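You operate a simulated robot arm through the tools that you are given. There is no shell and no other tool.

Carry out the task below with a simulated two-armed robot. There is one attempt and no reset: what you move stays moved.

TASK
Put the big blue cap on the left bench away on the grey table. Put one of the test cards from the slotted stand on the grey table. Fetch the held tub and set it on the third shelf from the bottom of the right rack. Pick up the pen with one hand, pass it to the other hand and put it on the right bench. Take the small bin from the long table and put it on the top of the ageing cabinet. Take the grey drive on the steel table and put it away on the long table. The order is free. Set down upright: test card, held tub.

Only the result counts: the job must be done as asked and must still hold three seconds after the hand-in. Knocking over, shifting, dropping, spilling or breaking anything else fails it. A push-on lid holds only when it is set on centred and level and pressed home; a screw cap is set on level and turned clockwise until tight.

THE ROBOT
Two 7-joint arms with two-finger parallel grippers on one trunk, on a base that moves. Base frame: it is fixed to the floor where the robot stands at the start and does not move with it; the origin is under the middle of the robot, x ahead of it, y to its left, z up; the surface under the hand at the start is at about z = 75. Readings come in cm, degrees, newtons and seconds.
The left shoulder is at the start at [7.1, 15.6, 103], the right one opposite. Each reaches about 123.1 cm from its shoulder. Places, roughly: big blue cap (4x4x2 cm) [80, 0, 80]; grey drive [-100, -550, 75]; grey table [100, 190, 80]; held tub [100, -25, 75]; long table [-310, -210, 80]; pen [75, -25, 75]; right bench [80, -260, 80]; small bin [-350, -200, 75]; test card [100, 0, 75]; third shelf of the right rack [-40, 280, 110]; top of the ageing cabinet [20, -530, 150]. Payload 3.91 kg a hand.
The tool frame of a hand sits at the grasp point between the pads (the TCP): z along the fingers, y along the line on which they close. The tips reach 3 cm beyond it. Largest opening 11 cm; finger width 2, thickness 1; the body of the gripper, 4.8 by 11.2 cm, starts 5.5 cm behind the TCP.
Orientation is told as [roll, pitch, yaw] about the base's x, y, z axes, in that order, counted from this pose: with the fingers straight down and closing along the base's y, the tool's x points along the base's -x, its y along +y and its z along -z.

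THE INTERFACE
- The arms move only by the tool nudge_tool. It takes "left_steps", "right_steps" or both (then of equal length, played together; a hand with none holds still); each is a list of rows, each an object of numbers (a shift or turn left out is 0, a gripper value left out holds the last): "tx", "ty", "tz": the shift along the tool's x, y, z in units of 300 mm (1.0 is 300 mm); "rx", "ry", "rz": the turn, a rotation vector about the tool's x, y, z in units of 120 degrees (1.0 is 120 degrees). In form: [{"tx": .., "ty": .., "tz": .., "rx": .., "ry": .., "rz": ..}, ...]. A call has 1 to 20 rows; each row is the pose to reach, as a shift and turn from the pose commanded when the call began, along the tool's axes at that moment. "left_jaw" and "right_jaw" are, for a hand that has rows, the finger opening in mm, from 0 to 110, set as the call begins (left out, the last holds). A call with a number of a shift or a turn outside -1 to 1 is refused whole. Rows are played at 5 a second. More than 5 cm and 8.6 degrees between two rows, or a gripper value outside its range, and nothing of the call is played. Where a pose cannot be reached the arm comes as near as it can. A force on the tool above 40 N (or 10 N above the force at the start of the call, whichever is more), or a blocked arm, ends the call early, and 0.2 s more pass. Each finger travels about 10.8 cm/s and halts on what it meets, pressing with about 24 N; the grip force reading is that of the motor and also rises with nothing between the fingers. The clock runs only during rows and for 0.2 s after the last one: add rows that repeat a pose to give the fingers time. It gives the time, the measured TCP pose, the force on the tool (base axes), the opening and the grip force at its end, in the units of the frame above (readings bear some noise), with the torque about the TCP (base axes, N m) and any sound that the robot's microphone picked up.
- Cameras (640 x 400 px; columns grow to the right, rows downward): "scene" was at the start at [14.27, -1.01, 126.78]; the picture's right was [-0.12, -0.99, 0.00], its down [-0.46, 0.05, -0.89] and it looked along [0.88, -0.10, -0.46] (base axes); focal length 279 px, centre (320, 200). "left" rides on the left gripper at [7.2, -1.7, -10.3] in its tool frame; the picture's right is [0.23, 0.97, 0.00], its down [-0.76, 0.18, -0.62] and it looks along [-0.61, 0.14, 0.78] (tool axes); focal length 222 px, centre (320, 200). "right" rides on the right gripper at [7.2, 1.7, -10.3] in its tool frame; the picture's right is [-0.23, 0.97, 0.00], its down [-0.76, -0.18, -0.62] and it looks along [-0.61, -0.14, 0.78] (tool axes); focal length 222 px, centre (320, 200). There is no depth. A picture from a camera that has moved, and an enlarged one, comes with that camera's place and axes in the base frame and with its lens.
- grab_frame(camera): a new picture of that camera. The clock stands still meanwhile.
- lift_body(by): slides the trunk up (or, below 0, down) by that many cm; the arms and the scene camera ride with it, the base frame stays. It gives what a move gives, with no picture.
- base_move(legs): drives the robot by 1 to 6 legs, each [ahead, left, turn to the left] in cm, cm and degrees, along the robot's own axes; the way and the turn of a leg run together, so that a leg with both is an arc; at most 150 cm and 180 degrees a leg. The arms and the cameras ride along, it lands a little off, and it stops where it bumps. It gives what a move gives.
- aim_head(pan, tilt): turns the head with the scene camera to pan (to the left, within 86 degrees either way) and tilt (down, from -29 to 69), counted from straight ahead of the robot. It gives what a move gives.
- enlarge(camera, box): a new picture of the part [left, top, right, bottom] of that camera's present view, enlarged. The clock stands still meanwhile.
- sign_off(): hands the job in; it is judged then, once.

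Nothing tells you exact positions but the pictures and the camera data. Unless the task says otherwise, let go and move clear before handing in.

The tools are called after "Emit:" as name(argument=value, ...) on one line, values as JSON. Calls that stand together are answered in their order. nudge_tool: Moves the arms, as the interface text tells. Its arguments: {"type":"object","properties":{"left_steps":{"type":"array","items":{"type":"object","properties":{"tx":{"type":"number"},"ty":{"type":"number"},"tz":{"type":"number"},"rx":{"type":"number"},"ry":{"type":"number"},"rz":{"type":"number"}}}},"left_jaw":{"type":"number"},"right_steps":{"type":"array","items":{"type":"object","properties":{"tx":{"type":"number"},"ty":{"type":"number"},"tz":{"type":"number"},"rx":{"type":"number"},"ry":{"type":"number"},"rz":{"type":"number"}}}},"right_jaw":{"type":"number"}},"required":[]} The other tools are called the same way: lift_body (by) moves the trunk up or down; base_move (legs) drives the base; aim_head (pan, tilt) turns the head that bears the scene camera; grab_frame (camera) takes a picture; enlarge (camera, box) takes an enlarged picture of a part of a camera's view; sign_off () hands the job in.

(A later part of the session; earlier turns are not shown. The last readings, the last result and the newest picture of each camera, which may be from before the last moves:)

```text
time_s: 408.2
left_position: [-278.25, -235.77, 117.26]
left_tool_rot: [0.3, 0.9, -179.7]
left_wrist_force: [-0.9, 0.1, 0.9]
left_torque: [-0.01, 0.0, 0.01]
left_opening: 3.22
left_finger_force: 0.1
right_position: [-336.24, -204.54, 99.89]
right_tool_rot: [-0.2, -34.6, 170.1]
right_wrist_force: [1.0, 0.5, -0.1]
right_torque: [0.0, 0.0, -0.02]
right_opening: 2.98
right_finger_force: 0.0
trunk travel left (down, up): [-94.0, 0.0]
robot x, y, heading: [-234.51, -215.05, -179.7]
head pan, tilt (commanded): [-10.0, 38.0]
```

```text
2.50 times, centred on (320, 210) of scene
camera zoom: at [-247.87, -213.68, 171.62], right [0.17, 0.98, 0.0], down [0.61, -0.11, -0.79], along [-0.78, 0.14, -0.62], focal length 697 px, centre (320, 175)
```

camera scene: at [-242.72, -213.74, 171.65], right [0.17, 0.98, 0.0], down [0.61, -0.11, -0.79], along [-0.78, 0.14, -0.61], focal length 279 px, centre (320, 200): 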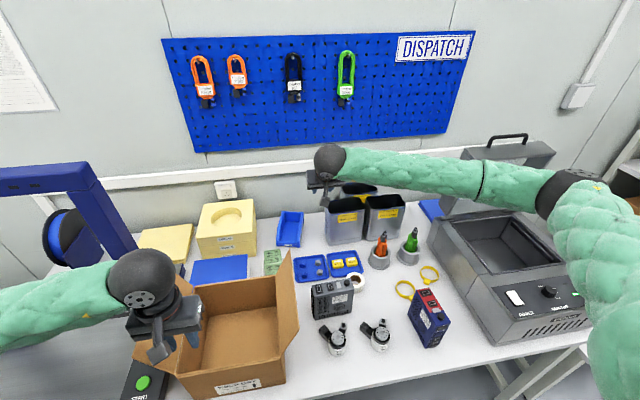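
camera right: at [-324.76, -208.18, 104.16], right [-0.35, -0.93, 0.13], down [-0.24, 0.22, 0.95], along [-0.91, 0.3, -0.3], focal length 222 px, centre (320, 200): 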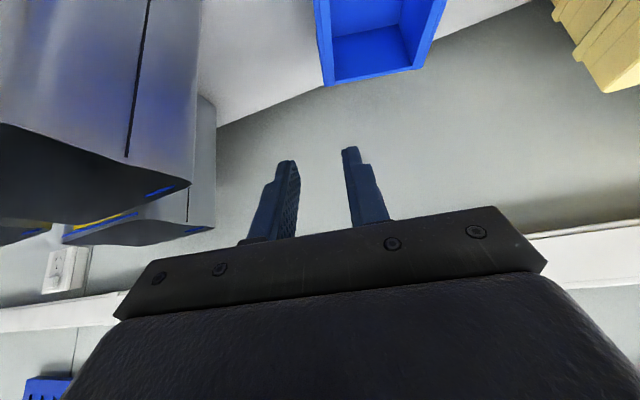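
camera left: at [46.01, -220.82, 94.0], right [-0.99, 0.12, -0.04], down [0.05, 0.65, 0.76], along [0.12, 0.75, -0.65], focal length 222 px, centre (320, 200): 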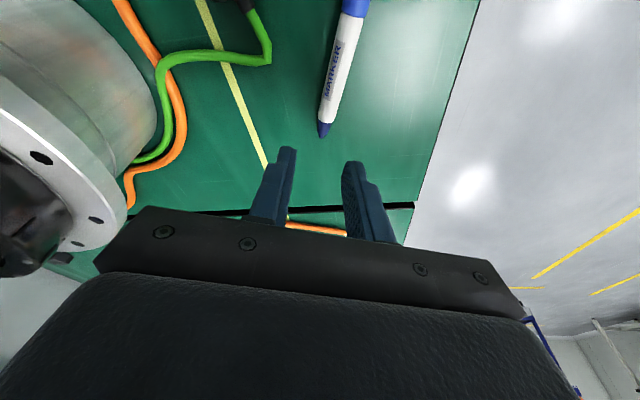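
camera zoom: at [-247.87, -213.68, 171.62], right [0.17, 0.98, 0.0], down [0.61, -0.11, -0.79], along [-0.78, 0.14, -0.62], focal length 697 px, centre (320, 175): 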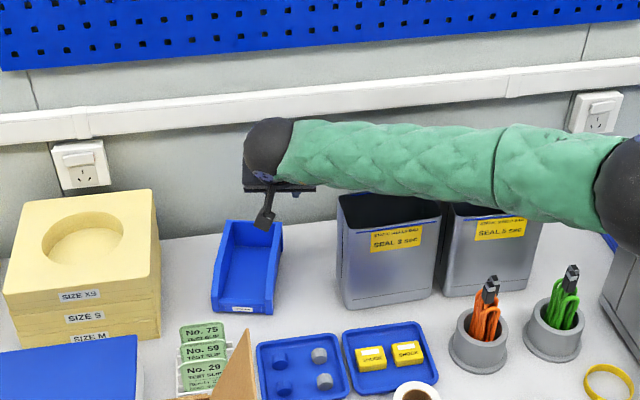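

Emit:
nudge_tool(right_steps=[{"rx": 0.0284, "rz": 0.0412}, {"rx": 0.0284, "rz": 0.0412}])

Emit:
nudge_tool(right_steps=[{"tx": 0.033, "ty": 0.013, "tz": 0.078}, {"tx": 0.065, "ty": 0.027, "tz": 0.156}, {"tx": 0.098, "ty": 0.04, "tz": 0.233}, {"tx": 0.13, "ty": 0.053, "tz": 0.311}, {"tx": 0.13, "ty": 0.053, "tz": 0.311}])

Emit:
grab_frame(camera="right")

Emit:
enlarge(camera="right", box=[230, 0, 430, 180])

Emit:
enlarge(camera="scene", box=[260, 150, 360, 270])

```text
time_s: 408.8
left_position: [-278.18, -235.79, 117.25]
left_tool_rot: [0.2, 0.9, -179.5]
left_wrist_force: [-0.5, 0.1, 0.3]
left_torque: [-0.02, 0.02, -0.01]
left_opening: 3.19
left_finger_force: 0.1
right_position: [-336.17, -204.44, 99.85]
right_tool_rot: [-0.2, -34.7, 164.0]
right_wrist_force: [0.5, 0.6, 0.8]
right_torque: [0.0, 0.02, 0.01]
right_opening: 3.01
right_finger_force: 0.1
trunk travel left (down, up): [-94.0, 0.0]
robot x, y, heading: [-234.41, -215.27, -179.9]
head pan, tilt (commanded): [-10.0, 38.0]
```

```text
time_s: 410.0
left_position: [-278.17, -235.93, 117.28]
left_tool_rot: [0.3, 1.0, -179.6]
left_wrist_force: [0.7, 1.2, 0.6]
left_torque: [-0.02, -0.01, 0.0]
left_opening: 3.21
left_finger_force: 0.1
right_position: [-338.66, -205.5, 89.84]
right_tool_rot: [-0.2, -34.7, 164.1]
right_wrist_force: [0.1, 0.1, -0.2]
right_torque: [0.0, 0.03, 0.0]
right_opening: 3.0
right_finger_force: 0.1
trunk travel left (down, up): [-94.0, 0.0]
robot x, y, heading: [-234.56, -215.41, -180.1]
head pan, tilt (commanded): [-10.0, 38.0]
```

```text
taken
camera right: at [-327.76, -210.36, 94.16], right [-0.45, -0.88, 0.13], down [-0.21, 0.24, 0.95], along [-0.87, 0.4, -0.3], focal length 222 px, centre (320, 200)
```

right: 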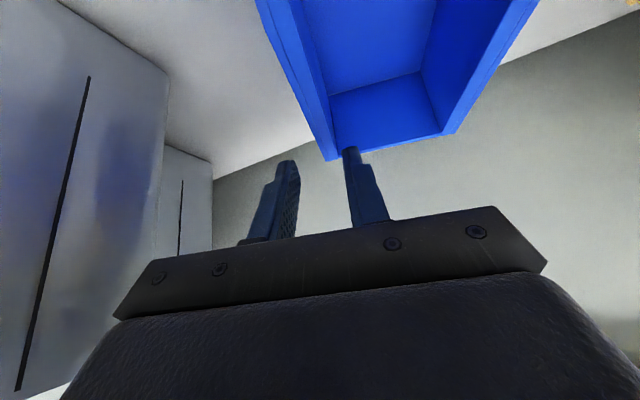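

```text
2.22 times, centred on (330, 90) of right
camera zoom: at [-327.76, -210.36, 94.16], right [-0.45, -0.88, 0.13], down [-0.21, 0.24, 0.95], along [-0.87, 0.4, -0.3], focal length 494 px, centre (298, 444)
```

zoom: 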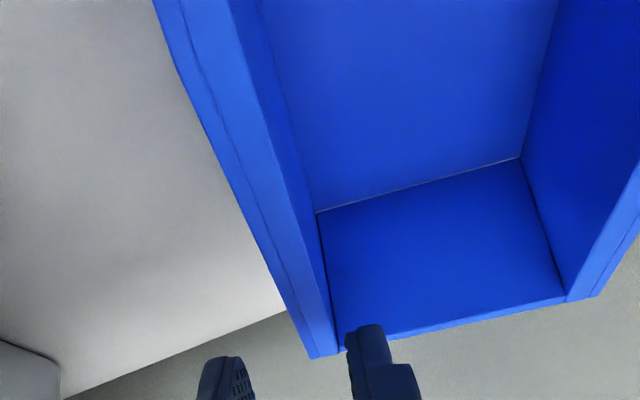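

```text
3.33 times, centred on (310, 210) of scene
camera zoom: at [-247.86, -213.68, 171.62], right [0.17, 0.98, 0.0], down [0.61, -0.11, -0.79], along [-0.78, 0.14, -0.62], focal length 930 px, centre (353, 167)
```

zoom: 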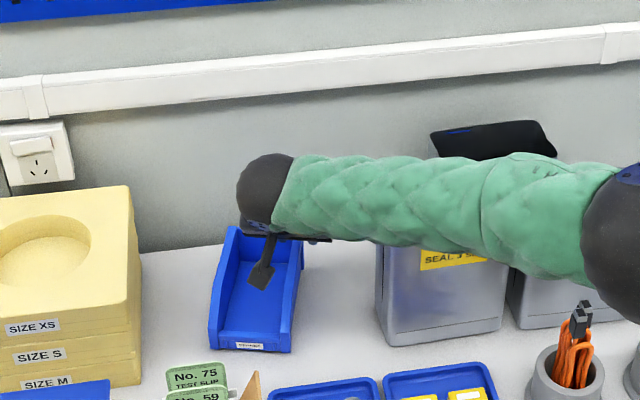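

Emit:
nudge_tool(right_steps=[{"tx": 0.033, "ty": 0.008, "tz": 0.046}, {"tx": 0.066, "ty": 0.008, "tz": 0.092}, {"tx": 0.0987, "ty": 0.008, "tz": 0.1384}, {"tx": 0.0987, "ty": 0.008, "tz": 0.1384}])

Emit:
enlarge(camera="right", box=[230, 40, 430, 220])

Emit:
enlarge(camera="scene", box=[260, 150, 360, 270])

```text
time_s: 411.0
left_position: [-278.23, -236.03, 117.27]
left_tool_rot: [0.3, 0.9, -179.5]
left_wrist_force: [0.7, -0.5, -0.3]
left_torque: [0.01, 0.03, 0.0]
left_opening: 3.2
left_finger_force: 0.1
right_position: [-338.62, -205.87, 84.66]
right_tool_rot: [-0.2, -34.7, 164.1]
right_wrist_force: [-0.1, -0.2, 0.5]
right_torque: [0.0, 0.01, 0.0]
right_opening: 3.02
right_finger_force: 0.1
trunk travel left (down, up): [-94.0, 0.0]
robot x, y, heading: [-234.14, -215.13, -179.8]
head pan, tilt (commanded): [-10.0, 38.0]
```

```text
2.22 times, centred on (330, 130) of right
camera zoom: at [-327.7, -210.73, 89.06], right [-0.45, -0.89, 0.13], down [-0.21, 0.24, 0.95], along [-0.87, 0.4, -0.3], focal length 494 px, centre (298, 356)
```

zoom: 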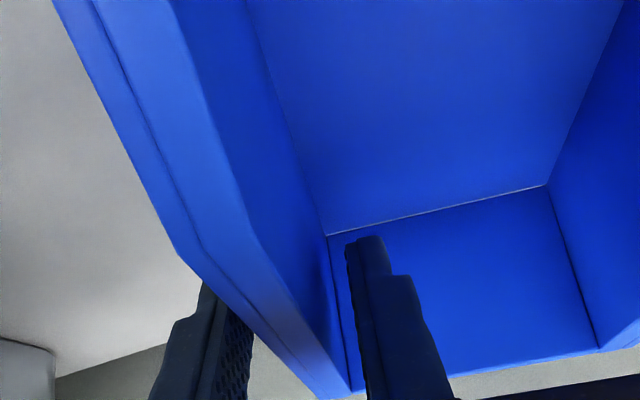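

```text
3.33 times, centred on (310, 210) of scene
camera zoom: at [-247.93, -213.77, 171.61], right [0.17, 0.98, 0.0], down [0.61, -0.11, -0.79], along [-0.78, 0.14, -0.62], focal length 930 px, centre (353, 167)
```

zoom: 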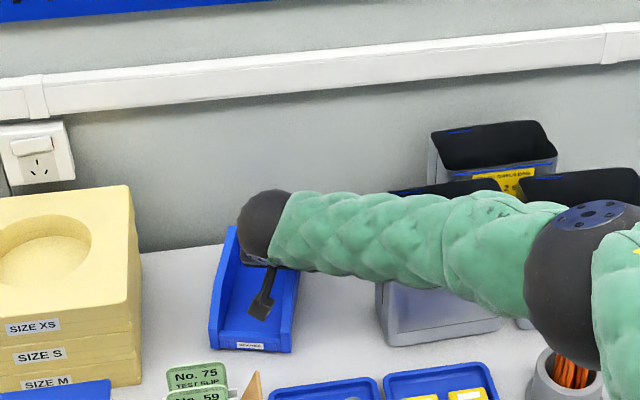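

Emit:
nudge_tool(right_steps=[{"tz": 0}, {"tz": 0}, {"tz": 0}, {"tz": 0}], right_jaw=0)

Emit:
nudge_tool(right_steps=[{"tx": -0.0095, "tz": -0.0137}, {"tx": -0.019, "tz": -0.0274}, {"tx": -0.038, "tz": -0.055}, {"tx": -0.057, "tz": -0.082}, {"tx": -0.057, "tz": -0.082}])

Emit:
grab_frame(camera="right")

Emit:
enlarge(camera="scene", box=[260, 150, 360, 270])

```text
time_s: 412.0
left_position: [-278.28, -235.95, 117.28]
left_tool_rot: [0.2, 1.0, -179.6]
left_wrist_force: [0.5, 0.0, 0.0]
left_torque: [0.0, 0.01, 0.0]
left_opening: 3.2
left_finger_force: 0.0
right_position: [-338.63, -205.88, 84.77]
right_tool_rot: [-0.2, -34.7, 164.1]
right_wrist_force: [-0.1, 1.0, 1.3]
right_torque: [-0.06, 0.12, -0.06]
right_opening: 1.18
right_finger_force: 24.2
trunk travel left (down, up): [-94.0, 0.0]
robot x, y, heading: [-234.65, -215.27, -180.0]
head pan, tilt (commanded): [-10.0, 38.0]
```

```text
time_s: 413.2
left_position: [-278.21, -235.98, 117.14]
left_tool_rot: [0.3, 0.9, -179.6]
left_wrist_force: [-0.1, -0.5, -1.1]
left_torque: [0.02, 0.03, -0.01]
left_opening: 3.22
left_finger_force: 0.1
right_position: [-338.61, -205.77, 87.52]
right_tool_rot: [-0.3, -34.7, 164.1]
right_wrist_force: [0.6, 0.2, -0.3]
right_torque: [0.03, -0.01, 0.01]
right_opening: 1.14
right_finger_force: 24.0
trunk travel left (down, up): [-94.0, 0.0]
robot x, y, heading: [-234.22, -215.02, -179.8]
head pan, tilt (commanded): [-10.0, 38.0]
```

```text
taken
camera right: at [-327.68, -210.62, 91.97], right [-0.45, -0.89, 0.13], down [-0.21, 0.24, 0.95], along [-0.87, 0.4, -0.3], focal length 222 px, centre (320, 200)
```

right: 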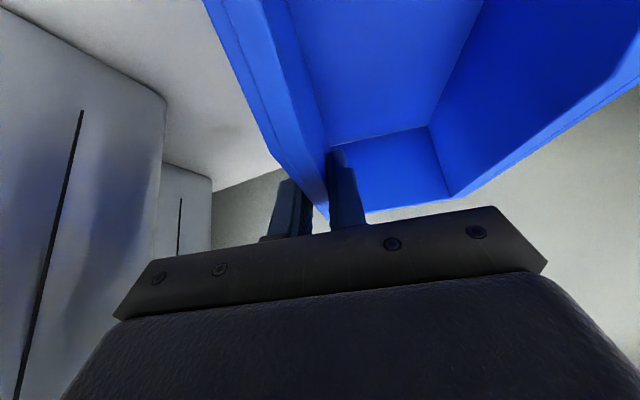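

```text
3.33 times, centred on (310, 210) of scene
camera zoom: at [-247.95, -213.79, 171.61], right [0.17, 0.98, 0.0], down [0.61, -0.11, -0.79], along [-0.78, 0.14, -0.62], focal length 930 px, centre (353, 167)
```

zoom: 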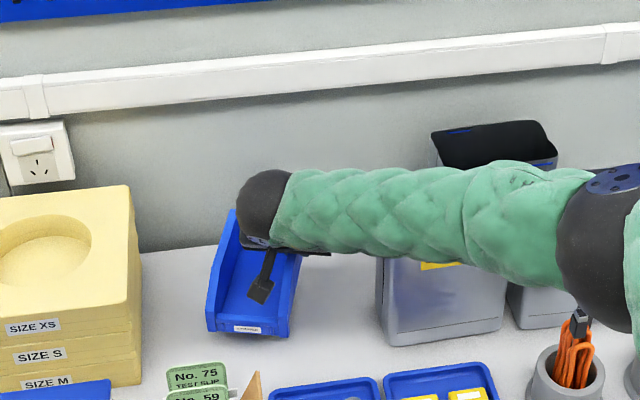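

The bin comes up with the hand. I lift it a little more, draw it away from the wall trunking, then raise it high.

Emit:
nudge_tool(right_steps=[{"tx": -0.038, "tz": -0.055}, {"tx": -0.076, "tz": -0.11}, {"tx": -0.114, "tz": -0.164}, {"tx": -0.035, "ty": -0.0275, "tz": -0.219}, {"tx": 0.044, "ty": -0.055, "tz": -0.274}, {"tx": 0.123, "ty": -0.0825, "tz": -0.328}, {"tx": 0.202, "ty": -0.11, "tz": -0.383}, {"tx": 0.202, "ty": -0.11, "tz": -0.383}])

Emit:
nudge_tool(right_steps=[{"tx": -0.057, "tz": -0.082}, {"tx": -0.114, "tz": -0.164}, {"tx": -0.171, "tz": -0.247}, {"tx": -0.228, "tz": -0.329}, {"tx": -0.285, "tz": -0.411}, {"tx": -0.342, "tz": -0.493}, {"tx": -0.4, "tz": -0.575}, {"tx": -0.456, "tz": -0.658}, {"tx": -0.456, "tz": -0.658}])

Emit:
grab_frame(camera="right")

Emit:
grab_frame(camera="scene")

```text
time_s: 415.0
left_position: [-278.26, -235.95, 117.21]
left_tool_rot: [0.3, 1.0, -179.8]
left_wrist_force: [-0.4, -0.4, -0.5]
left_torque: [0.01, -0.02, 0.02]
left_opening: 3.2
left_finger_force: 0.2
right_position: [-326.77, -205.88, 93.67]
right_tool_rot: [-0.1, -34.8, 164.0]
right_wrist_force: [-10.9, 6.1, 2.1]
right_torque: [0.04, 0.35, -0.59]
right_opening: 1.17
right_finger_force: 23.9
trunk travel left (down, up): [-94.0, 0.0]
robot x, y, heading: [-234.21, -215.4, -179.8]
head pan, tilt (commanded): [-10.0, 38.0]
```

```text
time_s: 417.0
left_position: [-278.32, -235.85, 117.11]
left_tool_rot: [0.4, 1.0, -179.6]
left_wrist_force: [0.8, 0.2, -0.1]
left_torque: [0.0, -0.02, 0.01]
left_opening: 3.2
left_finger_force: 0.1
right_position: [-326.86, -205.92, 117.61]
right_tool_rot: [-0.2, -34.7, 164.1]
right_wrist_force: [1.0, -0.9, -1.0]
right_torque: [0.06, 0.01, -0.02]
right_opening: 1.15
right_finger_force: 24.4
trunk travel left (down, up): [-94.0, 0.0]
robot x, y, heading: [-234.45, -215.17, -179.7]
head pan, tilt (commanded): [-10.0, 38.0]
```

```text
taken
camera right: at [-315.81, -210.82, 121.97], right [-0.45, -0.89, 0.13], down [-0.21, 0.24, 0.95], along [-0.87, 0.4, -0.3], focal length 222 px, centre (320, 200)
```

right: 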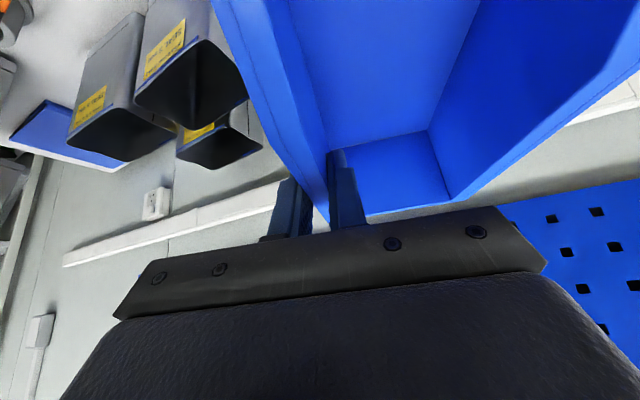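

```text
taken
camera scene: at [-247.97, -213.75, 171.61], right [0.17, 0.98, 0.0], down [0.61, -0.11, -0.79], along [-0.78, 0.14, -0.62], focal length 279 px, centre (320, 200)
```

scene: 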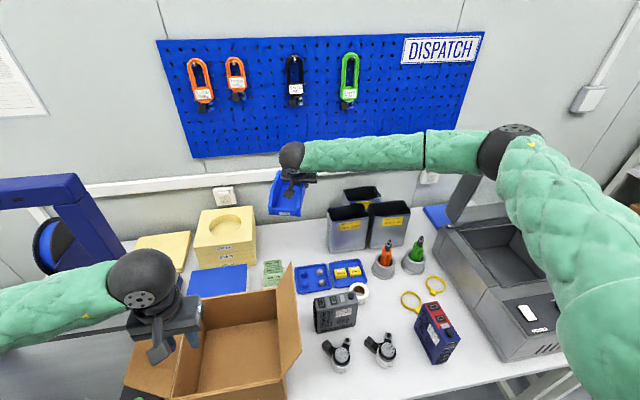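

Emit:
enlarge(camera="scene", box=[120, 210, 420, 400])

Emit:
aim_head(pan=5, tilt=50)

Emit:
grab_frame(camera="scene")

```text
2.11 times, centred on (270, 305) of scene
camera zoom: at [-247.97, -213.75, 171.61], right [0.17, 0.98, 0.0], down [0.61, -0.11, -0.79], along [-0.78, 0.14, -0.62], focal length 587 px, centre (425, -21)
```

zoom: 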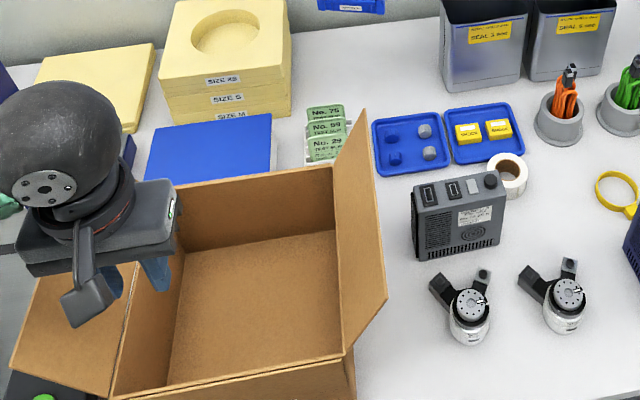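

```text
time_s: 417.8
left_position: [-278.15, -235.97, 117.18]
left_tool_rot: [0.4, 0.8, -179.6]
left_wrist_force: [0.4, 0.2, 0.2]
left_torque: [-0.03, -0.03, 0.0]
left_opening: 3.19
left_finger_force: 0.1
right_position: [-326.74, -205.98, 117.65]
right_tool_rot: [-0.1, -34.7, 164.1]
right_wrist_force: [-0.3, 0.0, -1.1]
right_torque: [0.08, 0.02, 0.0]
right_opening: 1.17
right_finger_force: 23.8
trunk travel left (down, up): [-94.0, 0.0]
robot x, y, heading: [-234.8, -215.24, -180.1]
head pan, tilt (commanded): [5.0, 50.0]
```

```text
taken
camera scene: at [-247.1, -215.91, 169.9], right [-0.09, 1.0, 0.0], down [0.76, 0.07, -0.64], along [-0.64, -0.06, -0.77], focal length 279 px, centre (320, 200)
```

scene: 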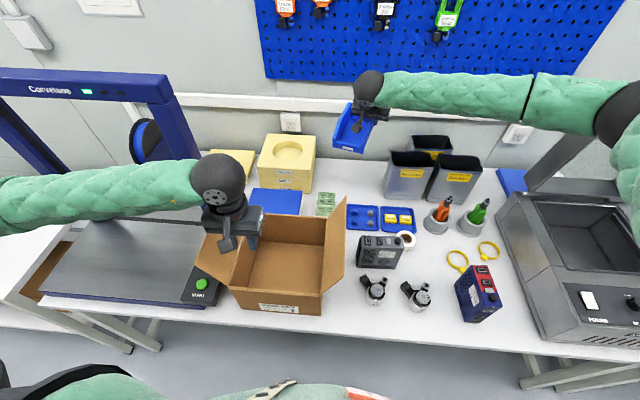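

The bin is high and held; carton and other items are where they were. I raise it a bit more and back away from the long table.

Emit:
nudge_tool(right_steps=[{"tx": -0.057, "tz": -0.082}, {"tx": -0.114, "tz": -0.164}, {"tx": -0.152, "tz": -0.219}, {"tx": -0.152, "tz": -0.219}])

Emit:
base_move(legs=[[-90, 0, 0]])

Emit:
grab_frame(camera="scene")

Emit:
grab_frame(camera="right")

```text
time_s: 418.8
left_position: [-278.34, -235.98, 117.21]
left_tool_rot: [0.3, 0.9, -179.6]
left_wrist_force: [0.6, -0.2, -0.5]
left_torque: [0.02, 0.01, 0.02]
left_opening: 3.23
left_finger_force: 0.0
right_position: [-326.73, -205.99, 125.75]
right_tool_rot: [-0.2, -34.7, 164.1]
right_wrist_force: [-0.1, -0.5, -0.2]
right_torque: [0.08, 0.0, 0.02]
right_opening: 1.19
right_finger_force: 23.9
trunk travel left (down, up): [-94.0, 0.0]
robot x, y, heading: [-234.38, -215.45, -180.1]
head pan, tilt (commanded): [5.0, 50.0]
```

```text
time_s: 423.6
left_position: [-187.56, -235.79, 117.23]
left_tool_rot: [0.1, 0.9, -179.5]
left_wrist_force: [-0.1, 0.4, -0.9]
left_torque: [0.0, 0.0, 0.0]
left_opening: 3.22
left_finger_force: 0.1
right_position: [-236.22, -206.18, 125.74]
right_tool_rot: [-0.2, -34.7, 164.3]
right_wrist_force: [-0.2, -0.1, -1.5]
right_torque: [0.02, 0.03, -0.01]
right_opening: 1.14
right_finger_force: 24.2
trunk travel left (down, up): [-94.0, 0.0]
robot x, y, heading: [-143.9, -215.4, -179.7]
head pan, tilt (commanded): [5.0, 50.0]
```

```text
taken
camera scene: at [-156.58, -215.73, 169.89], right [-0.09, 1.0, 0.0], down [0.76, 0.07, -0.64], along [-0.64, -0.06, -0.77], focal length 279 px, centre (320, 200)
```

scene: 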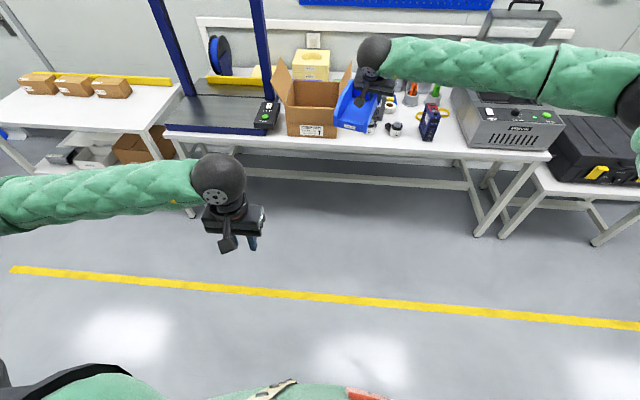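

```text
taken
camera right: at [-225.32, -210.94, 130.02], right [-0.45, -0.89, 0.13], down [-0.21, 0.24, 0.95], along [-0.87, 0.39, -0.3], focal length 222 px, centre (320, 200)
```

right: 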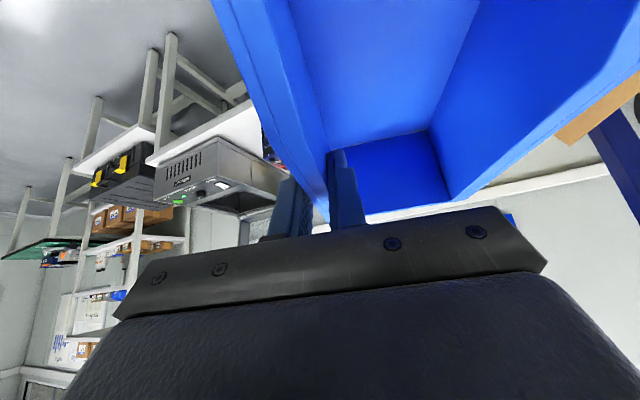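

Next stop is the ageing cabinet. Here in free space I first raise the bin above the cabinet-top height and draw it in, to check that the arm can hold it there.

Emit:
nudge_tool(right_steps=[{"tx": -0.033, "ty": -0.022, "tz": -0.11}, {"tx": -0.066, "ty": -0.045, "tz": -0.22}, {"tx": -0.1, "ty": -0.067, "tz": -0.33}, {"tx": -0.132, "ty": -0.09, "tz": -0.44}, {"tx": -0.165, "ty": -0.112, "tz": -0.55}, {"tx": -0.198, "ty": -0.135, "tz": -0.66}, {"tx": -0.231, "ty": -0.157, "tz": -0.773}])

Emit:
nudge_tool(right_steps=[{"tx": -0.033, "ty": -0.022, "tz": -0.11}, {"tx": -0.066, "ty": -0.045, "tz": -0.22}, {"tx": -0.1, "ty": -0.067, "tz": -0.33}, {"tx": -0.132, "ty": -0.09, "tz": -0.44}, {"tx": -0.165, "ty": -0.112, "tz": -0.55}, {"tx": -0.198, "ty": -0.135, "tz": -0.66}, {"tx": -0.231, "ty": -0.157, "tz": -0.773}, {"tx": -0.231, "ty": -0.157, "tz": -0.773}])

Emit:
aim_head(pan=-15, tilt=10)

Emit:
grab_frame(camera="scene")

```text
time_s: 425.1
left_position: [-187.46, -235.78, 117.22]
left_tool_rot: [0.2, 0.9, -179.4]
left_wrist_force: [-0.1, -0.1, -0.2]
left_torque: [0.02, 0.04, -0.04]
left_opening: 3.2
left_finger_force: 0.1
right_position: [-227.59, -203.69, 148.94]
right_tool_rot: [-0.2, -34.7, 164.3]
right_wrist_force: [0.1, 0.2, -1.6]
right_torque: [0.04, 0.01, 0.01]
right_opening: 1.16
right_finger_force: 24.1
trunk travel left (down, up): [-94.0, 0.0]
robot x, y, heading: [-143.69, -215.27, -179.8]
head pan, tilt (commanded): [5.0, 50.0]
```

```text
time_s: 426.9
left_position: [-187.56, -235.86, 117.29]
left_tool_rot: [0.3, 0.9, -179.3]
left_wrist_force: [0.2, 0.3, -0.1]
left_torque: [0.0, 0.01, 0.03]
left_opening: 3.2
left_finger_force: 0.2
right_position: [-219.05, -201.13, 171.66]
right_tool_rot: [-0.3, -34.7, 164.3]
right_wrist_force: [1.1, 0.0, -2.3]
right_torque: [0.04, 0.0, 0.03]
right_opening: 1.16
right_finger_force: 23.5
trunk travel left (down, up): [-94.0, 0.0]
robot x, y, heading: [-144.07, -215.17, -179.8]
head pan, tilt (commanded): [5.0, 50.0]
```

```text
time_s: 428.0
left_position: [-187.54, -235.82, 117.22]
left_tool_rot: [0.4, 0.9, -179.4]
left_wrist_force: [0.1, 1.5, 0.1]
left_torque: [0.03, -0.02, -0.02]
left_opening: 3.18
left_finger_force: 0.1
right_position: [-219.01, -201.33, 171.66]
right_tool_rot: [-0.2, -34.8, 164.3]
right_wrist_force: [0.2, -0.2, -1.6]
right_torque: [0.02, -0.01, 0.0]
right_opening: 1.14
right_finger_force: 23.6
trunk travel left (down, up): [-94.0, 0.0]
robot x, y, heading: [-143.83, -215.33, -179.6]
head pan, tilt (commanded): [-15.0, 10.0]
```

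```text
taken
camera scene: at [-157.8, -212.67, 176.08], right [0.25, 0.97, 0.0], down [0.17, -0.04, -0.98], along [-0.95, 0.25, -0.17], focal length 279 px, centre (320, 200)
```

scene: 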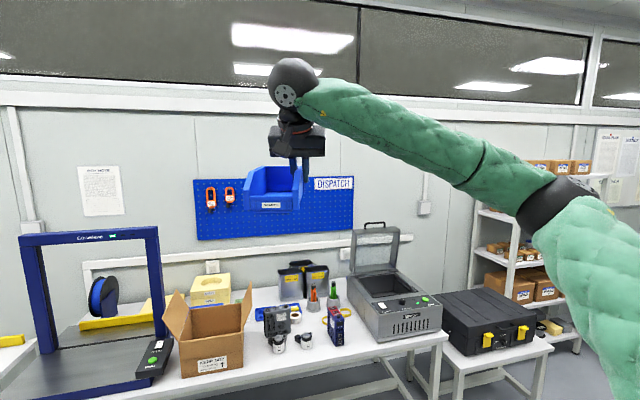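

The bin is level at z≈172, well above the cabinet. I turn towards the cabinet and drive there in steps.

Emit:
base_move(legs=[[0, 0, 90]])

Emit:
base_move(legs=[[130, 50, 0]])

Emit:
aim_head(pan=25, tilt=20)

Emit:
grab_frame(camera="scene")

Emit:
aim_head(pan=70, tilt=35)

Emit:
grab_frame(camera="scene")

```text
time_s: 432.3
left_position: [-122.12, -258.34, 117.23]
left_tool_rot: [0.3, 0.9, -88.2]
left_wrist_force: [0.2, 0.3, 0.0]
left_torque: [-0.01, -0.01, -0.02]
left_opening: 3.19
left_finger_force: 0.1
right_position: [-155.81, -290.59, 171.61]
right_tool_rot: [-0.3, -34.7, -104.5]
right_wrist_force: [0.6, 0.4, -0.7]
right_torque: [0.0, 0.06, -0.03]
right_opening: 1.2
right_finger_force: 23.8
trunk travel left (down, up): [-94.0, 0.0]
robot x, y, heading: [-143.73, -215.29, -88.2]
head pan, tilt (commanded): [-15.0, 10.0]
```

```text
time_s: 439.3
left_position: [-67.04, -386.61, 117.18]
left_tool_rot: [0.4, 0.9, -87.7]
left_wrist_force: [-1.1, 0.3, -0.1]
left_torque: [0.0, 0.03, 0.01]
left_opening: 3.19
left_finger_force: 0.1
right_position: [-100.4, -419.15, 171.82]
right_tool_rot: [-0.2, -34.7, -103.8]
right_wrist_force: [-0.2, 0.1, -2.0]
right_torque: [-0.02, 0.07, 0.04]
right_opening: 1.12
right_finger_force: 23.9
trunk travel left (down, up): [-94.0, 0.0]
robot x, y, heading: [-89.17, -343.63, -88.0]
head pan, tilt (commanded): [-15.0, 10.0]
```

```text
time_s: 440.3
left_position: [-66.91, -386.6, 117.24]
left_tool_rot: [0.2, 0.9, -87.5]
left_wrist_force: [-0.1, -0.3, -0.1]
left_torque: [0.0, 0.02, 0.01]
left_opening: 3.19
left_finger_force: 0.1
right_position: [-100.41, -419.13, 171.68]
right_tool_rot: [-0.2, -34.6, -103.8]
right_wrist_force: [0.7, -0.4, -1.0]
right_torque: [-0.02, 0.06, -0.01]
right_opening: 1.14
right_finger_force: 23.8
trunk travel left (down, up): [-94.0, 0.0]
robot x, y, heading: [-89.26, -343.43, -87.7]
head pan, tilt (commanded): [25.0, 20.0]
```

```text
taken
camera scene: at [-84.63, -356.9, 174.46], right [-0.89, -0.46, 0.0], down [-0.16, 0.3, -0.94], along [0.43, -0.84, -0.34], focal length 279 px, centre (320, 200)
```

scene: 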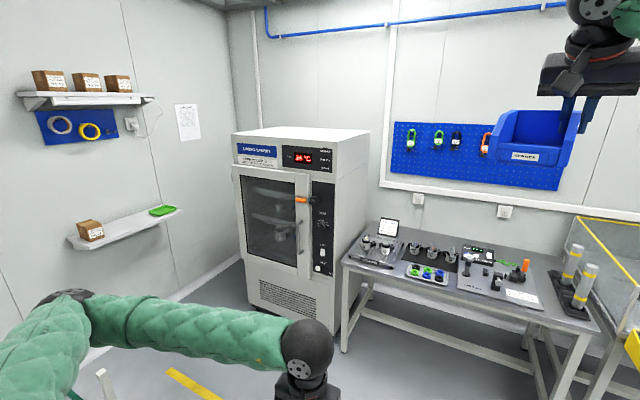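

```text
time_s: 441.4
left_position: [-67.02, -386.55, 117.31]
left_tool_rot: [0.3, 0.9, -87.5]
left_wrist_force: [0.6, 0.9, 0.5]
left_torque: [0.0, 0.01, 0.01]
left_opening: 3.21
left_finger_force: 0.0
right_position: [-100.56, -419.06, 171.55]
right_tool_rot: [-0.2, -34.6, -103.8]
right_wrist_force: [0.2, 0.9, -1.7]
right_torque: [-0.01, 0.02, 0.0]
right_opening: 1.16
right_finger_force: 23.9
trunk travel left (down, up): [-94.0, 0.0]
robot x, y, heading: [-88.93, -343.53, -88.1]
head pan, tilt (commanded): [70.0, 35.0]
```

```text
taken
camera scene: at [-80.48, -351.34, 172.07], right [-0.31, -0.95, 0.0], down [-0.55, 0.18, -0.82], along [0.78, -0.25, -0.57], focal length 279 px, centre (320, 200)
```

scene: 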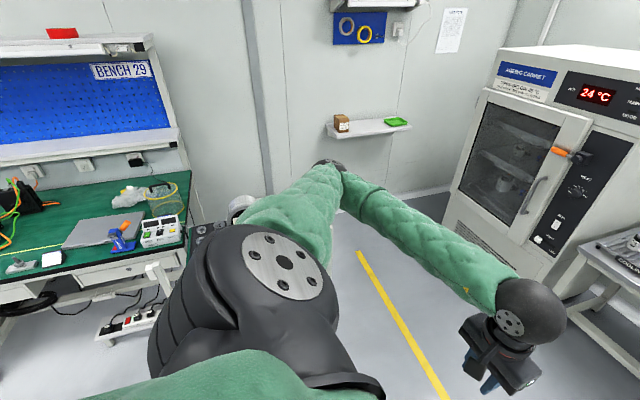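

The cabinet top is at about z=150, x from -19 to 61, front at y≈-507. I drive forward and then sideways in front of it, with the bin carried above the top.

Emit:
base_move(legs=[[92, 0, -2]])

Emit:
aim_head(pan=35, tilt=25)

Emit:
grab_frame(camera="scene")

```text
time_s: 446.3
left_position: [-65.85, -479.05, 117.22]
left_tool_rot: [0.2, 0.9, -89.1]
left_wrist_force: [-0.5, -0.6, 0.0]
left_torque: [0.03, 0.01, -0.01]
left_opening: 3.21
left_finger_force: 0.1
right_position: [-100.42, -510.74, 171.67]
right_tool_rot: [-0.2, -34.8, -105.4]
right_wrist_force: [-0.2, 0.5, -0.9]
right_torque: [-0.04, 0.07, 0.02]
right_opening: 1.19
right_finger_force: 24.4
trunk travel left (down, up): [-94.0, 0.0]
robot x, y, heading: [-86.9, -435.96, -89.4]
head pan, tilt (commanded): [70.0, 35.0]
```

```text
time_s: 447.3
left_position: [-66.06, -479.18, 117.23]
left_tool_rot: [0.3, 0.9, -89.2]
left_wrist_force: [1.0, -1.1, 0.1]
left_torque: [0.07, -0.04, 0.01]
left_opening: 3.18
left_finger_force: 0.0
right_position: [-100.42, -510.73, 171.64]
right_tool_rot: [-0.2, -34.8, -105.4]
right_wrist_force: [0.0, -0.5, -1.3]
right_torque: [-0.03, 0.06, 0.01]
right_opening: 1.16
right_finger_force: 23.8
trunk travel left (down, up): [-94.0, 0.0]
robot x, y, heading: [-87.07, -435.32, -89.3]
head pan, tilt (commanded): [35.0, 25.0]
```

```text
taken
camera scene: at [-81.44, -448.0, 173.65], right [-0.81, -0.58, 0.0], down [-0.25, 0.34, -0.91], along [0.53, -0.74, -0.42], focal length 279 px, centre (320, 200)
```

scene: 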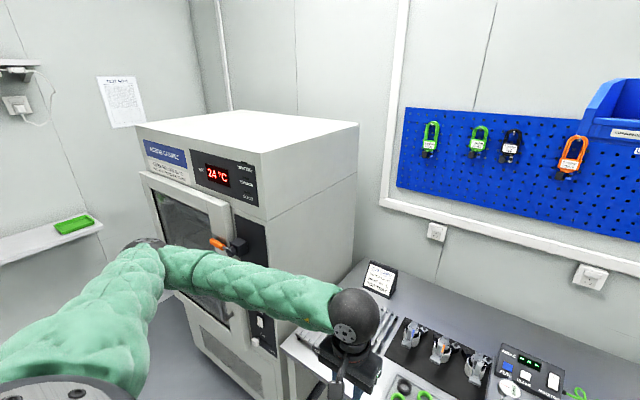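

Emit:
base_move(legs=[[0, 79, 0]])

Emit:
aim_head(pan=0, tilt=20)

Emit:
grab_frame(camera="scene")

Emit:
grab_frame(camera="right")

```text
time_s: 451.5
left_position: [12.14, -479.05, 117.24]
left_tool_rot: [0.2, 0.9, -89.8]
left_wrist_force: [0.2, -1.0, -0.1]
left_torque: [0.0, 0.0, 0.01]
left_opening: 3.19
left_finger_force: 0.2
right_position: [-22.85, -510.24, 171.66]
right_tool_rot: [-0.2, -34.7, -106.0]
right_wrist_force: [-0.9, -0.4, -1.0]
right_torque: [0.02, 0.02, -0.02]
right_opening: 1.15
right_finger_force: 23.9
trunk travel left (down, up): [-94.0, 0.0]
robot x, y, heading: [-8.35, -435.12, -90.1]
head pan, tilt (commanded): [35.0, 25.0]
```

```text
time_s: 452.5
left_position: [12.06, -479.0, 117.19]
left_tool_rot: [0.4, 0.7, -89.8]
left_wrist_force: [-0.5, -0.1, 1.2]
left_torque: [0.04, -0.02, 0.02]
left_opening: 3.21
left_finger_force: 0.0
right_position: [-22.66, -510.27, 171.55]
right_tool_rot: [-0.2, -34.7, -106.0]
right_wrist_force: [0.9, 0.0, -1.2]
right_torque: [-0.01, 0.07, 0.0]
right_opening: 1.14
right_finger_force: 24.1
trunk travel left (down, up): [-94.0, 0.0]
robot x, y, heading: [-8.51, -435.28, -89.8]
head pan, tilt (commanded): [0.0, 20.0]
```

```text
taken
camera scene: at [-8.32, -449.51, 174.45], right [-1.0, 0.0, 0.0], down [0.0, 0.34, -0.94], along [0.0, -0.94, -0.34], focal length 279 px, centre (320, 200)
```

scene: 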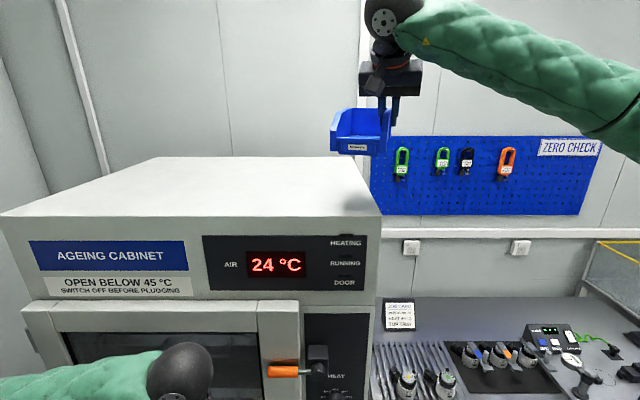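

```text
taken
camera right: at [-17.71, -499.29, 175.95], right [0.88, -0.45, 0.13], down [-0.24, -0.21, 0.95], along [-0.4, -0.87, -0.3], focal length 222 px, centre (320, 200)
```

right: 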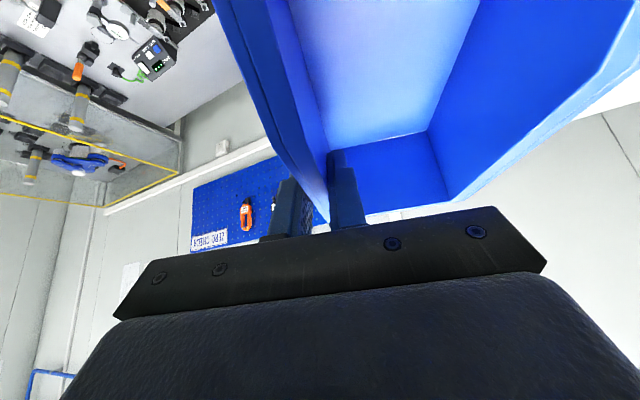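

Emit:
nudge_tool(right_steps=[{"tx": -0.022, "ty": 0.122, "tz": 0.015}, {"tx": -0.045, "ty": 0.243, "tz": 0.031}, {"tx": -0.067, "ty": 0.365, "tz": 0.046}, {"tx": -0.089, "ty": 0.487, "tz": 0.062}, {"tx": -0.111, "ty": 0.609, "tz": 0.077}, {"tx": -0.134, "ty": 0.73, "tz": 0.093}, {"tx": -0.156, "ty": 0.852, "tz": 0.108}, {"tx": -0.156, "ty": 0.852, "tz": 0.108}])

Emit:
grab_frame(camera="scene")

Emit:
grab_frame(camera="right")

```text
time_s: 454.3
left_position: [12.15, -479.07, 117.3]
left_tool_rot: [0.3, 0.9, -89.6]
left_wrist_force: [-0.3, -0.4, 0.3]
left_torque: [0.01, -0.01, 0.04]
left_opening: 3.23
left_finger_force: 0.1
right_position: [0.28, -522.79, 171.74]
right_tool_rot: [-0.2, -34.6, -106.0]
right_wrist_force: [-0.1, 0.1, -0.8]
right_torque: [-0.01, 0.04, 0.01]
right_opening: 1.15
right_finger_force: 24.3
trunk travel left (down, up): [-94.0, 0.0]
robot x, y, heading: [-8.55, -435.01, -89.9]
head pan, tilt (commanded): [0.0, 20.0]
```

```text
taken
camera scene: at [-8.4, -449.52, 174.45], right [-1.0, 0.0, 0.0], down [0.0, 0.34, -0.94], along [0.0, -0.94, -0.34], focal length 279 px, centre (320, 200)
```

scene: 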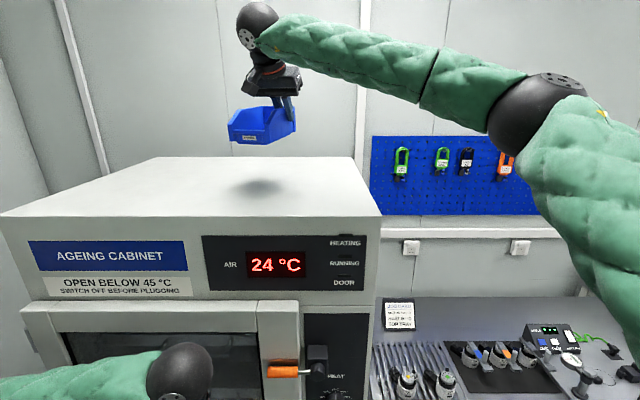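

```text
taken
camera right: at [5.25, -511.89, 176.03], right [0.88, -0.45, 0.13], down [-0.24, -0.21, 0.95], along [-0.4, -0.87, -0.3], focal length 222 px, centre (320, 200)
```

right: 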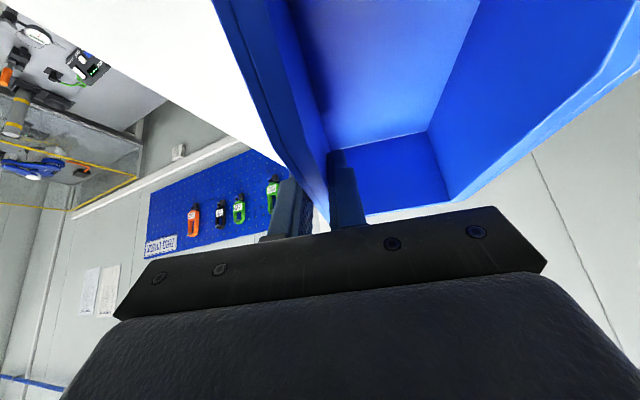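

The bin hangs over the cabinet top. I lower it step by step.

Emit:
nudge_tool(right_steps=[{"tx": 0.046, "tz": 0.066}, {"tx": 0.091, "tz": 0.132}, {"tx": 0.137, "tz": 0.197}, {"tx": 0.182, "tz": 0.263}, {"tx": 0.209, "tz": 0.301}, {"tx": 0.209, "tz": 0.301}])

Emit:
enlarge(camera="scene", box=[140, 80, 400, 230])

```text
time_s: 455.7
left_position: [12.13, -478.9, 117.21]
left_tool_rot: [0.3, 0.9, -89.8]
left_wrist_force: [0.1, -0.1, -0.2]
left_torque: [-0.01, 0.02, 0.01]
left_opening: 3.21
left_finger_force: 0.0
right_position: [0.29, -522.92, 160.59]
right_tool_rot: [-0.1, -34.8, -106.1]
right_wrist_force: [-0.5, -0.3, -1.2]
right_torque: [-0.02, 0.08, -0.02]
right_opening: 1.16
right_finger_force: 24.0
trunk travel left (down, up): [-94.0, 0.0]
robot x, y, heading: [-8.07, -435.26, -90.1]
head pan, tilt (commanded): [0.0, 20.0]
```

```text
2.46 times, centred on (270, 155) of scene
camera zoom: at [-8.3, -449.46, 174.46], right [-1.0, 0.0, 0.0], down [0.0, 0.34, -0.94], along [0.0, -0.94, -0.34], focal length 687 px, centre (443, 311)
```

zoom: 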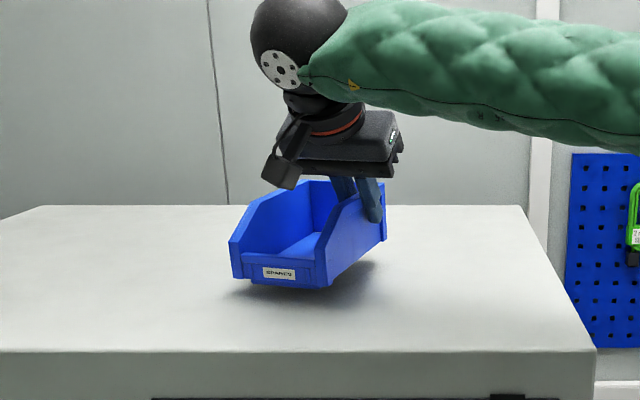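

Emit:
nudge_tool(right_steps=[{"tx": 0.0095, "tz": 0.0137}, {"tx": 0.019, "tz": 0.0274}, {"tx": 0.0285, "tz": 0.041}, {"tx": 0.0285, "tz": 0.041}])

Emit:
nudge_tool(right_steps=[{"tx": 0.0057, "tz": 0.0082}, {"tx": 0.0057, "tz": 0.0082}])

Emit:
nudge_tool(right_steps=[{"tx": 0.0057, "tz": 0.0082}, {"tx": 0.0057, "tz": 0.0082}])

Emit:
nudge_tool(right_steps=[{"tx": 0.0057, "tz": 0.0082}, {"tx": 0.0057, "tz": 0.0082}])

```text
time_s: 456.7
left_position: [12.14, -478.97, 117.34]
left_tool_rot: [0.3, 0.9, -89.8]
left_wrist_force: [0.3, -0.3, -0.3]
left_torque: [0.01, -0.02, 0.03]
left_opening: 3.2
left_finger_force: 0.1
right_position: [0.03, -522.82, 159.02]
right_tool_rot: [-0.1, -34.8, -106.1]
right_wrist_force: [-2.2, -2.9, 7.9]
right_torque: [0.6, -0.33, 0.04]
right_opening: 1.18
right_finger_force: 24.1
trunk travel left (down, up): [-94.0, 0.0]
robot x, y, heading: [-7.97, -435.54, -90.1]
head pan, tilt (commanded): [0.0, 20.0]
```

```text
time_s: 457.3
left_position: [12.08, -478.92, 117.24]
left_tool_rot: [0.3, 0.9, -89.9]
left_wrist_force: [0.3, -0.2, 0.4]
left_torque: [-0.01, -0.03, 0.01]
left_opening: 3.21
left_finger_force: 0.0
right_position: [0.27, -522.7, 158.75]
right_tool_rot: [-0.1, -34.6, -106.0]
right_wrist_force: [-1.7, -2.8, 8.6]
right_torque: [0.63, -0.31, 0.03]
right_opening: 1.16
right_finger_force: 23.9
trunk travel left (down, up): [-94.0, 0.0]
robot x, y, heading: [-8.59, -435.02, -89.7]
head pan, tilt (commanded): [0.0, 20.0]
```

```text
time_s: 457.9
left_position: [12.01, -478.86, 117.28]
left_tool_rot: [0.3, 0.8, -89.9]
left_wrist_force: [-0.2, 0.5, 0.4]
left_torque: [-0.01, -0.04, -0.01]
left_opening: 3.22
left_finger_force: 0.1
right_position: [0.41, -522.63, 158.59]
right_tool_rot: [0.0, -34.9, -106.1]
right_wrist_force: [-0.3, -6.1, 21.2]
right_torque: [-0.24, -0.19, 0.04]
right_opening: 1.21
right_finger_force: 24.5
trunk travel left (down, up): [-94.0, 0.0]
robot x, y, heading: [-8.16, -435.52, -90.0]
head pan, tilt (commanded): [0.0, 20.0]
```

```text
time_s: 458.5
left_position: [12.19, -478.85, 117.28]
left_tool_rot: [0.3, 0.9, -89.9]
left_wrist_force: [0.8, -0.3, -0.5]
left_torque: [0.05, 0.0, 0.01]
left_opening: 3.18
left_finger_force: 0.2
right_position: [0.5, -522.63, 158.27]
right_tool_rot: [-0.2, -34.9, -106.0]
right_wrist_force: [0.9, -2.9, 21.1]
right_torque: [0.1, -0.24, -0.11]
right_opening: 1.17
right_finger_force: 24.3
trunk travel left (down, up): [-94.0, 0.0]
robot x, y, heading: [-8.35, -434.92, -90.0]
head pan, tilt (commanded): [0.0, 20.0]
```

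Emit:
nudge_tool(right_steps=[{"tx": -0.0057, "tz": -0.0082}, {"tx": -0.0057, "tz": -0.0082}])

Emit:
nudge_tool(right_steps=[{"tz": 0}, {"tz": 0}, {"tz": 0}], right_jaw=30)

Emit:
nudge_tool(right_steps=[{"tx": -0.019, "tz": -0.027}, {"tx": -0.038, "tz": -0.055}, {"tx": -0.076, "tz": -0.11}, {"tx": -0.123, "tz": -0.178}, {"tx": -0.17, "tz": -0.247}, {"tx": -0.17, "tz": -0.247}])

Emit:
enlarge(camera="scene", box=[140, 80, 400, 230])

Emit:
grab_frame(camera="right")

```text
time_s: 459.1
left_position: [12.19, -478.93, 117.27]
left_tool_rot: [0.3, 0.9, -89.7]
left_wrist_force: [-0.4, 0.5, 0.3]
left_torque: [0.0, 0.01, 0.0]
left_opening: 3.22
left_finger_force: 0.0
right_position: [0.43, -522.85, 158.27]
right_tool_rot: [-0.3, -34.7, -105.9]
right_wrist_force: [0.0, -0.7, -1.0]
right_torque: [-0.03, 0.08, -0.02]
right_opening: 1.17
right_finger_force: 24.2
trunk travel left (down, up): [-94.0, 0.0]
robot x, y, heading: [-8.34, -435.41, -90.2]
head pan, tilt (commanded): [0.0, 20.0]
```

```text
time_s: 459.9
left_position: [12.14, -479.0, 117.15]
left_tool_rot: [0.3, 0.9, -89.8]
left_wrist_force: [0.3, 0.1, 0.0]
left_torque: [-0.02, -0.02, 0.01]
left_opening: 3.2
left_finger_force: 0.0
right_position: [0.36, -522.84, 158.52]
right_tool_rot: [-0.2, -34.7, -106.0]
right_wrist_force: [-0.5, -0.5, 0.4]
right_torque: [-0.04, 0.02, 0.0]
right_opening: 3.0
right_finger_force: 0.0
trunk travel left (down, up): [-94.0, 0.0]
robot x, y, heading: [-8.57, -434.9, -90.0]
head pan, tilt (commanded): [0.0, 20.0]
```

```text
time_s: 461.3
left_position: [12.12, -478.96, 117.25]
left_tool_rot: [0.3, 1.0, -89.8]
left_wrist_force: [1.2, 0.4, 0.5]
left_torque: [0.03, 0.02, 0.03]
left_opening: 3.19
left_finger_force: 0.1
right_position: [0.35, -522.63, 167.43]
right_tool_rot: [-0.2, -34.7, -106.0]
right_wrist_force: [-0.4, 0.0, -0.3]
right_torque: [-0.02, 0.02, -0.02]
right_opening: 3.0
right_finger_force: 0.1
trunk travel left (down, up): [-94.0, 0.0]
robot x, y, heading: [-8.48, -434.95, -90.2]
head pan, tilt (commanded): [0.0, 20.0]
```

```text
2.46 times, centred on (270, 155) of scene
camera zoom: at [-8.3, -449.55, 174.45], right [-1.0, 0.0, 0.0], down [0.0, 0.34, -0.94], along [0.0, -0.94, -0.34], focal length 687 px, centre (443, 311)
```

zoom: 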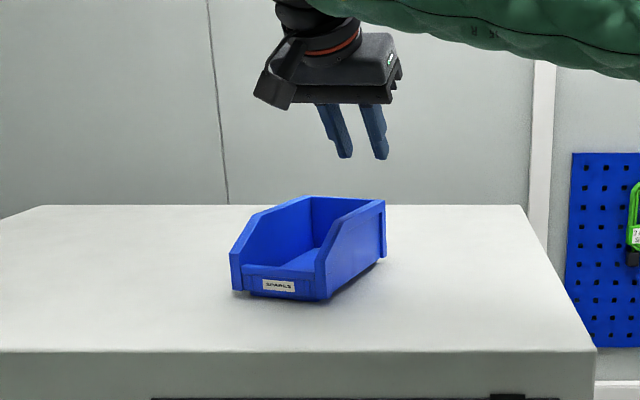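

```text
taken
camera right: at [5.3, -511.82, 171.73], right [0.88, -0.45, 0.13], down [-0.24, -0.21, 0.95], along [-0.4, -0.87, -0.3], focal length 222 px, centre (320, 200)
```

right: 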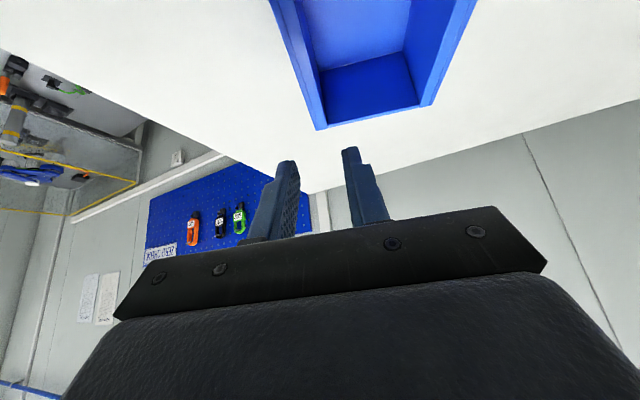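

The small bin stands on the cabinet top. I withdraw sideways and then go back to check the long table and, on the way, the earlier placements.

Emit:
base_move(legs=[[0, -80, 0]])

Emit:
base_move(legs=[[-100, 0, 0], [-110, 0, 0]])

Emit:
aim_head(pan=0, tilt=15)

Emit:
grab_frame(camera="scene")

Emit:
enlarge(camera="scene", box=[120, 80, 360, 230])

```text
time_s: 465.6
left_position: [-69.46, -478.48, 117.13]
left_tool_rot: [0.2, 0.9, -90.6]
left_wrist_force: [0.2, 0.9, -0.2]
left_torque: [-0.02, -0.01, 0.03]
left_opening: 3.18
left_finger_force: 0.0
right_position: [-81.76, -521.98, 167.39]
right_tool_rot: [-0.3, -34.7, -107.0]
right_wrist_force: [-0.2, -0.6, 0.3]
right_torque: [0.02, 0.01, 0.0]
right_opening: 3.02
right_finger_force: 0.0
trunk travel left (down, up): [-94.0, 0.0]
robot x, y, heading: [-89.07, -434.53, -91.0]
head pan, tilt (commanded): [0.0, 20.0]
```

```text
time_s: 476.2
left_position: [-65.96, -265.17, 117.14]
left_tool_rot: [0.3, 1.0, -91.5]
left_wrist_force: [-0.5, 0.4, -0.4]
left_torque: [0.0, 0.03, 0.03]
left_opening: 3.21
left_finger_force: 0.1
right_position: [-79.2, -308.43, 167.36]
right_tool_rot: [-0.2, -34.7, -107.9]
right_wrist_force: [0.9, 0.0, 0.1]
right_torque: [0.01, 0.02, 0.04]
right_opening: 3.0
right_finger_force: 0.1
trunk travel left (down, up): [-94.0, 0.0]
robot x, y, heading: [-85.19, -220.61, -91.8]
head pan, tilt (commanded): [0.0, 20.0]
```

```text
time_s: 476.9
left_position: [-66.05, -265.05, 117.15]
left_tool_rot: [0.4, 1.0, -91.5]
left_wrist_force: [0.5, 0.0, 1.3]
left_torque: [0.0, 0.02, 0.01]
left_opening: 3.2
left_finger_force: 0.0
right_position: [-79.21, -308.33, 167.44]
right_tool_rot: [-0.2, -34.7, -107.9]
right_wrist_force: [0.9, -0.1, 0.3]
right_torque: [0.0, 0.01, -0.06]
right_opening: 2.98
right_finger_force: 0.1
trunk travel left (down, up): [-94.0, 0.0]
robot x, y, heading: [-85.13, -221.02, -92.0]
head pan, tilt (commanded): [0.0, 15.0]
```

```text
taken
camera scene: at [-85.58, -234.98, 175.26], right [-1.0, 0.03, 0.0], down [0.01, 0.26, -0.97], along [-0.03, -0.97, -0.26], focal length 279 px, centre (320, 200)
```

scene: 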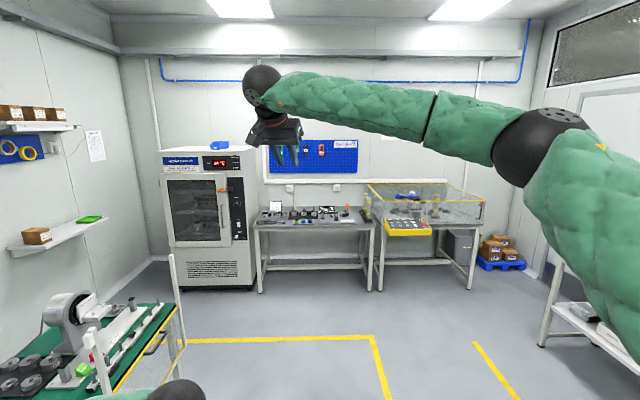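

```text
2.67 times, centred on (240, 155) of scene
camera zoom: at [-85.58, -234.98, 175.26], right [-1.0, 0.03, 0.0], down [0.01, 0.26, -0.97], along [-0.03, -0.97, -0.26], focal length 744 px, centre (533, 320)
```

zoom: 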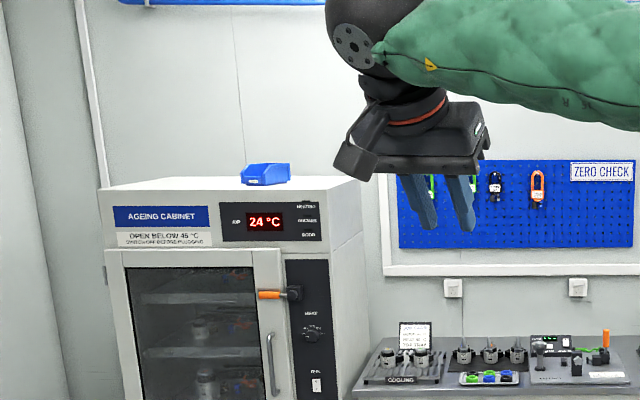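

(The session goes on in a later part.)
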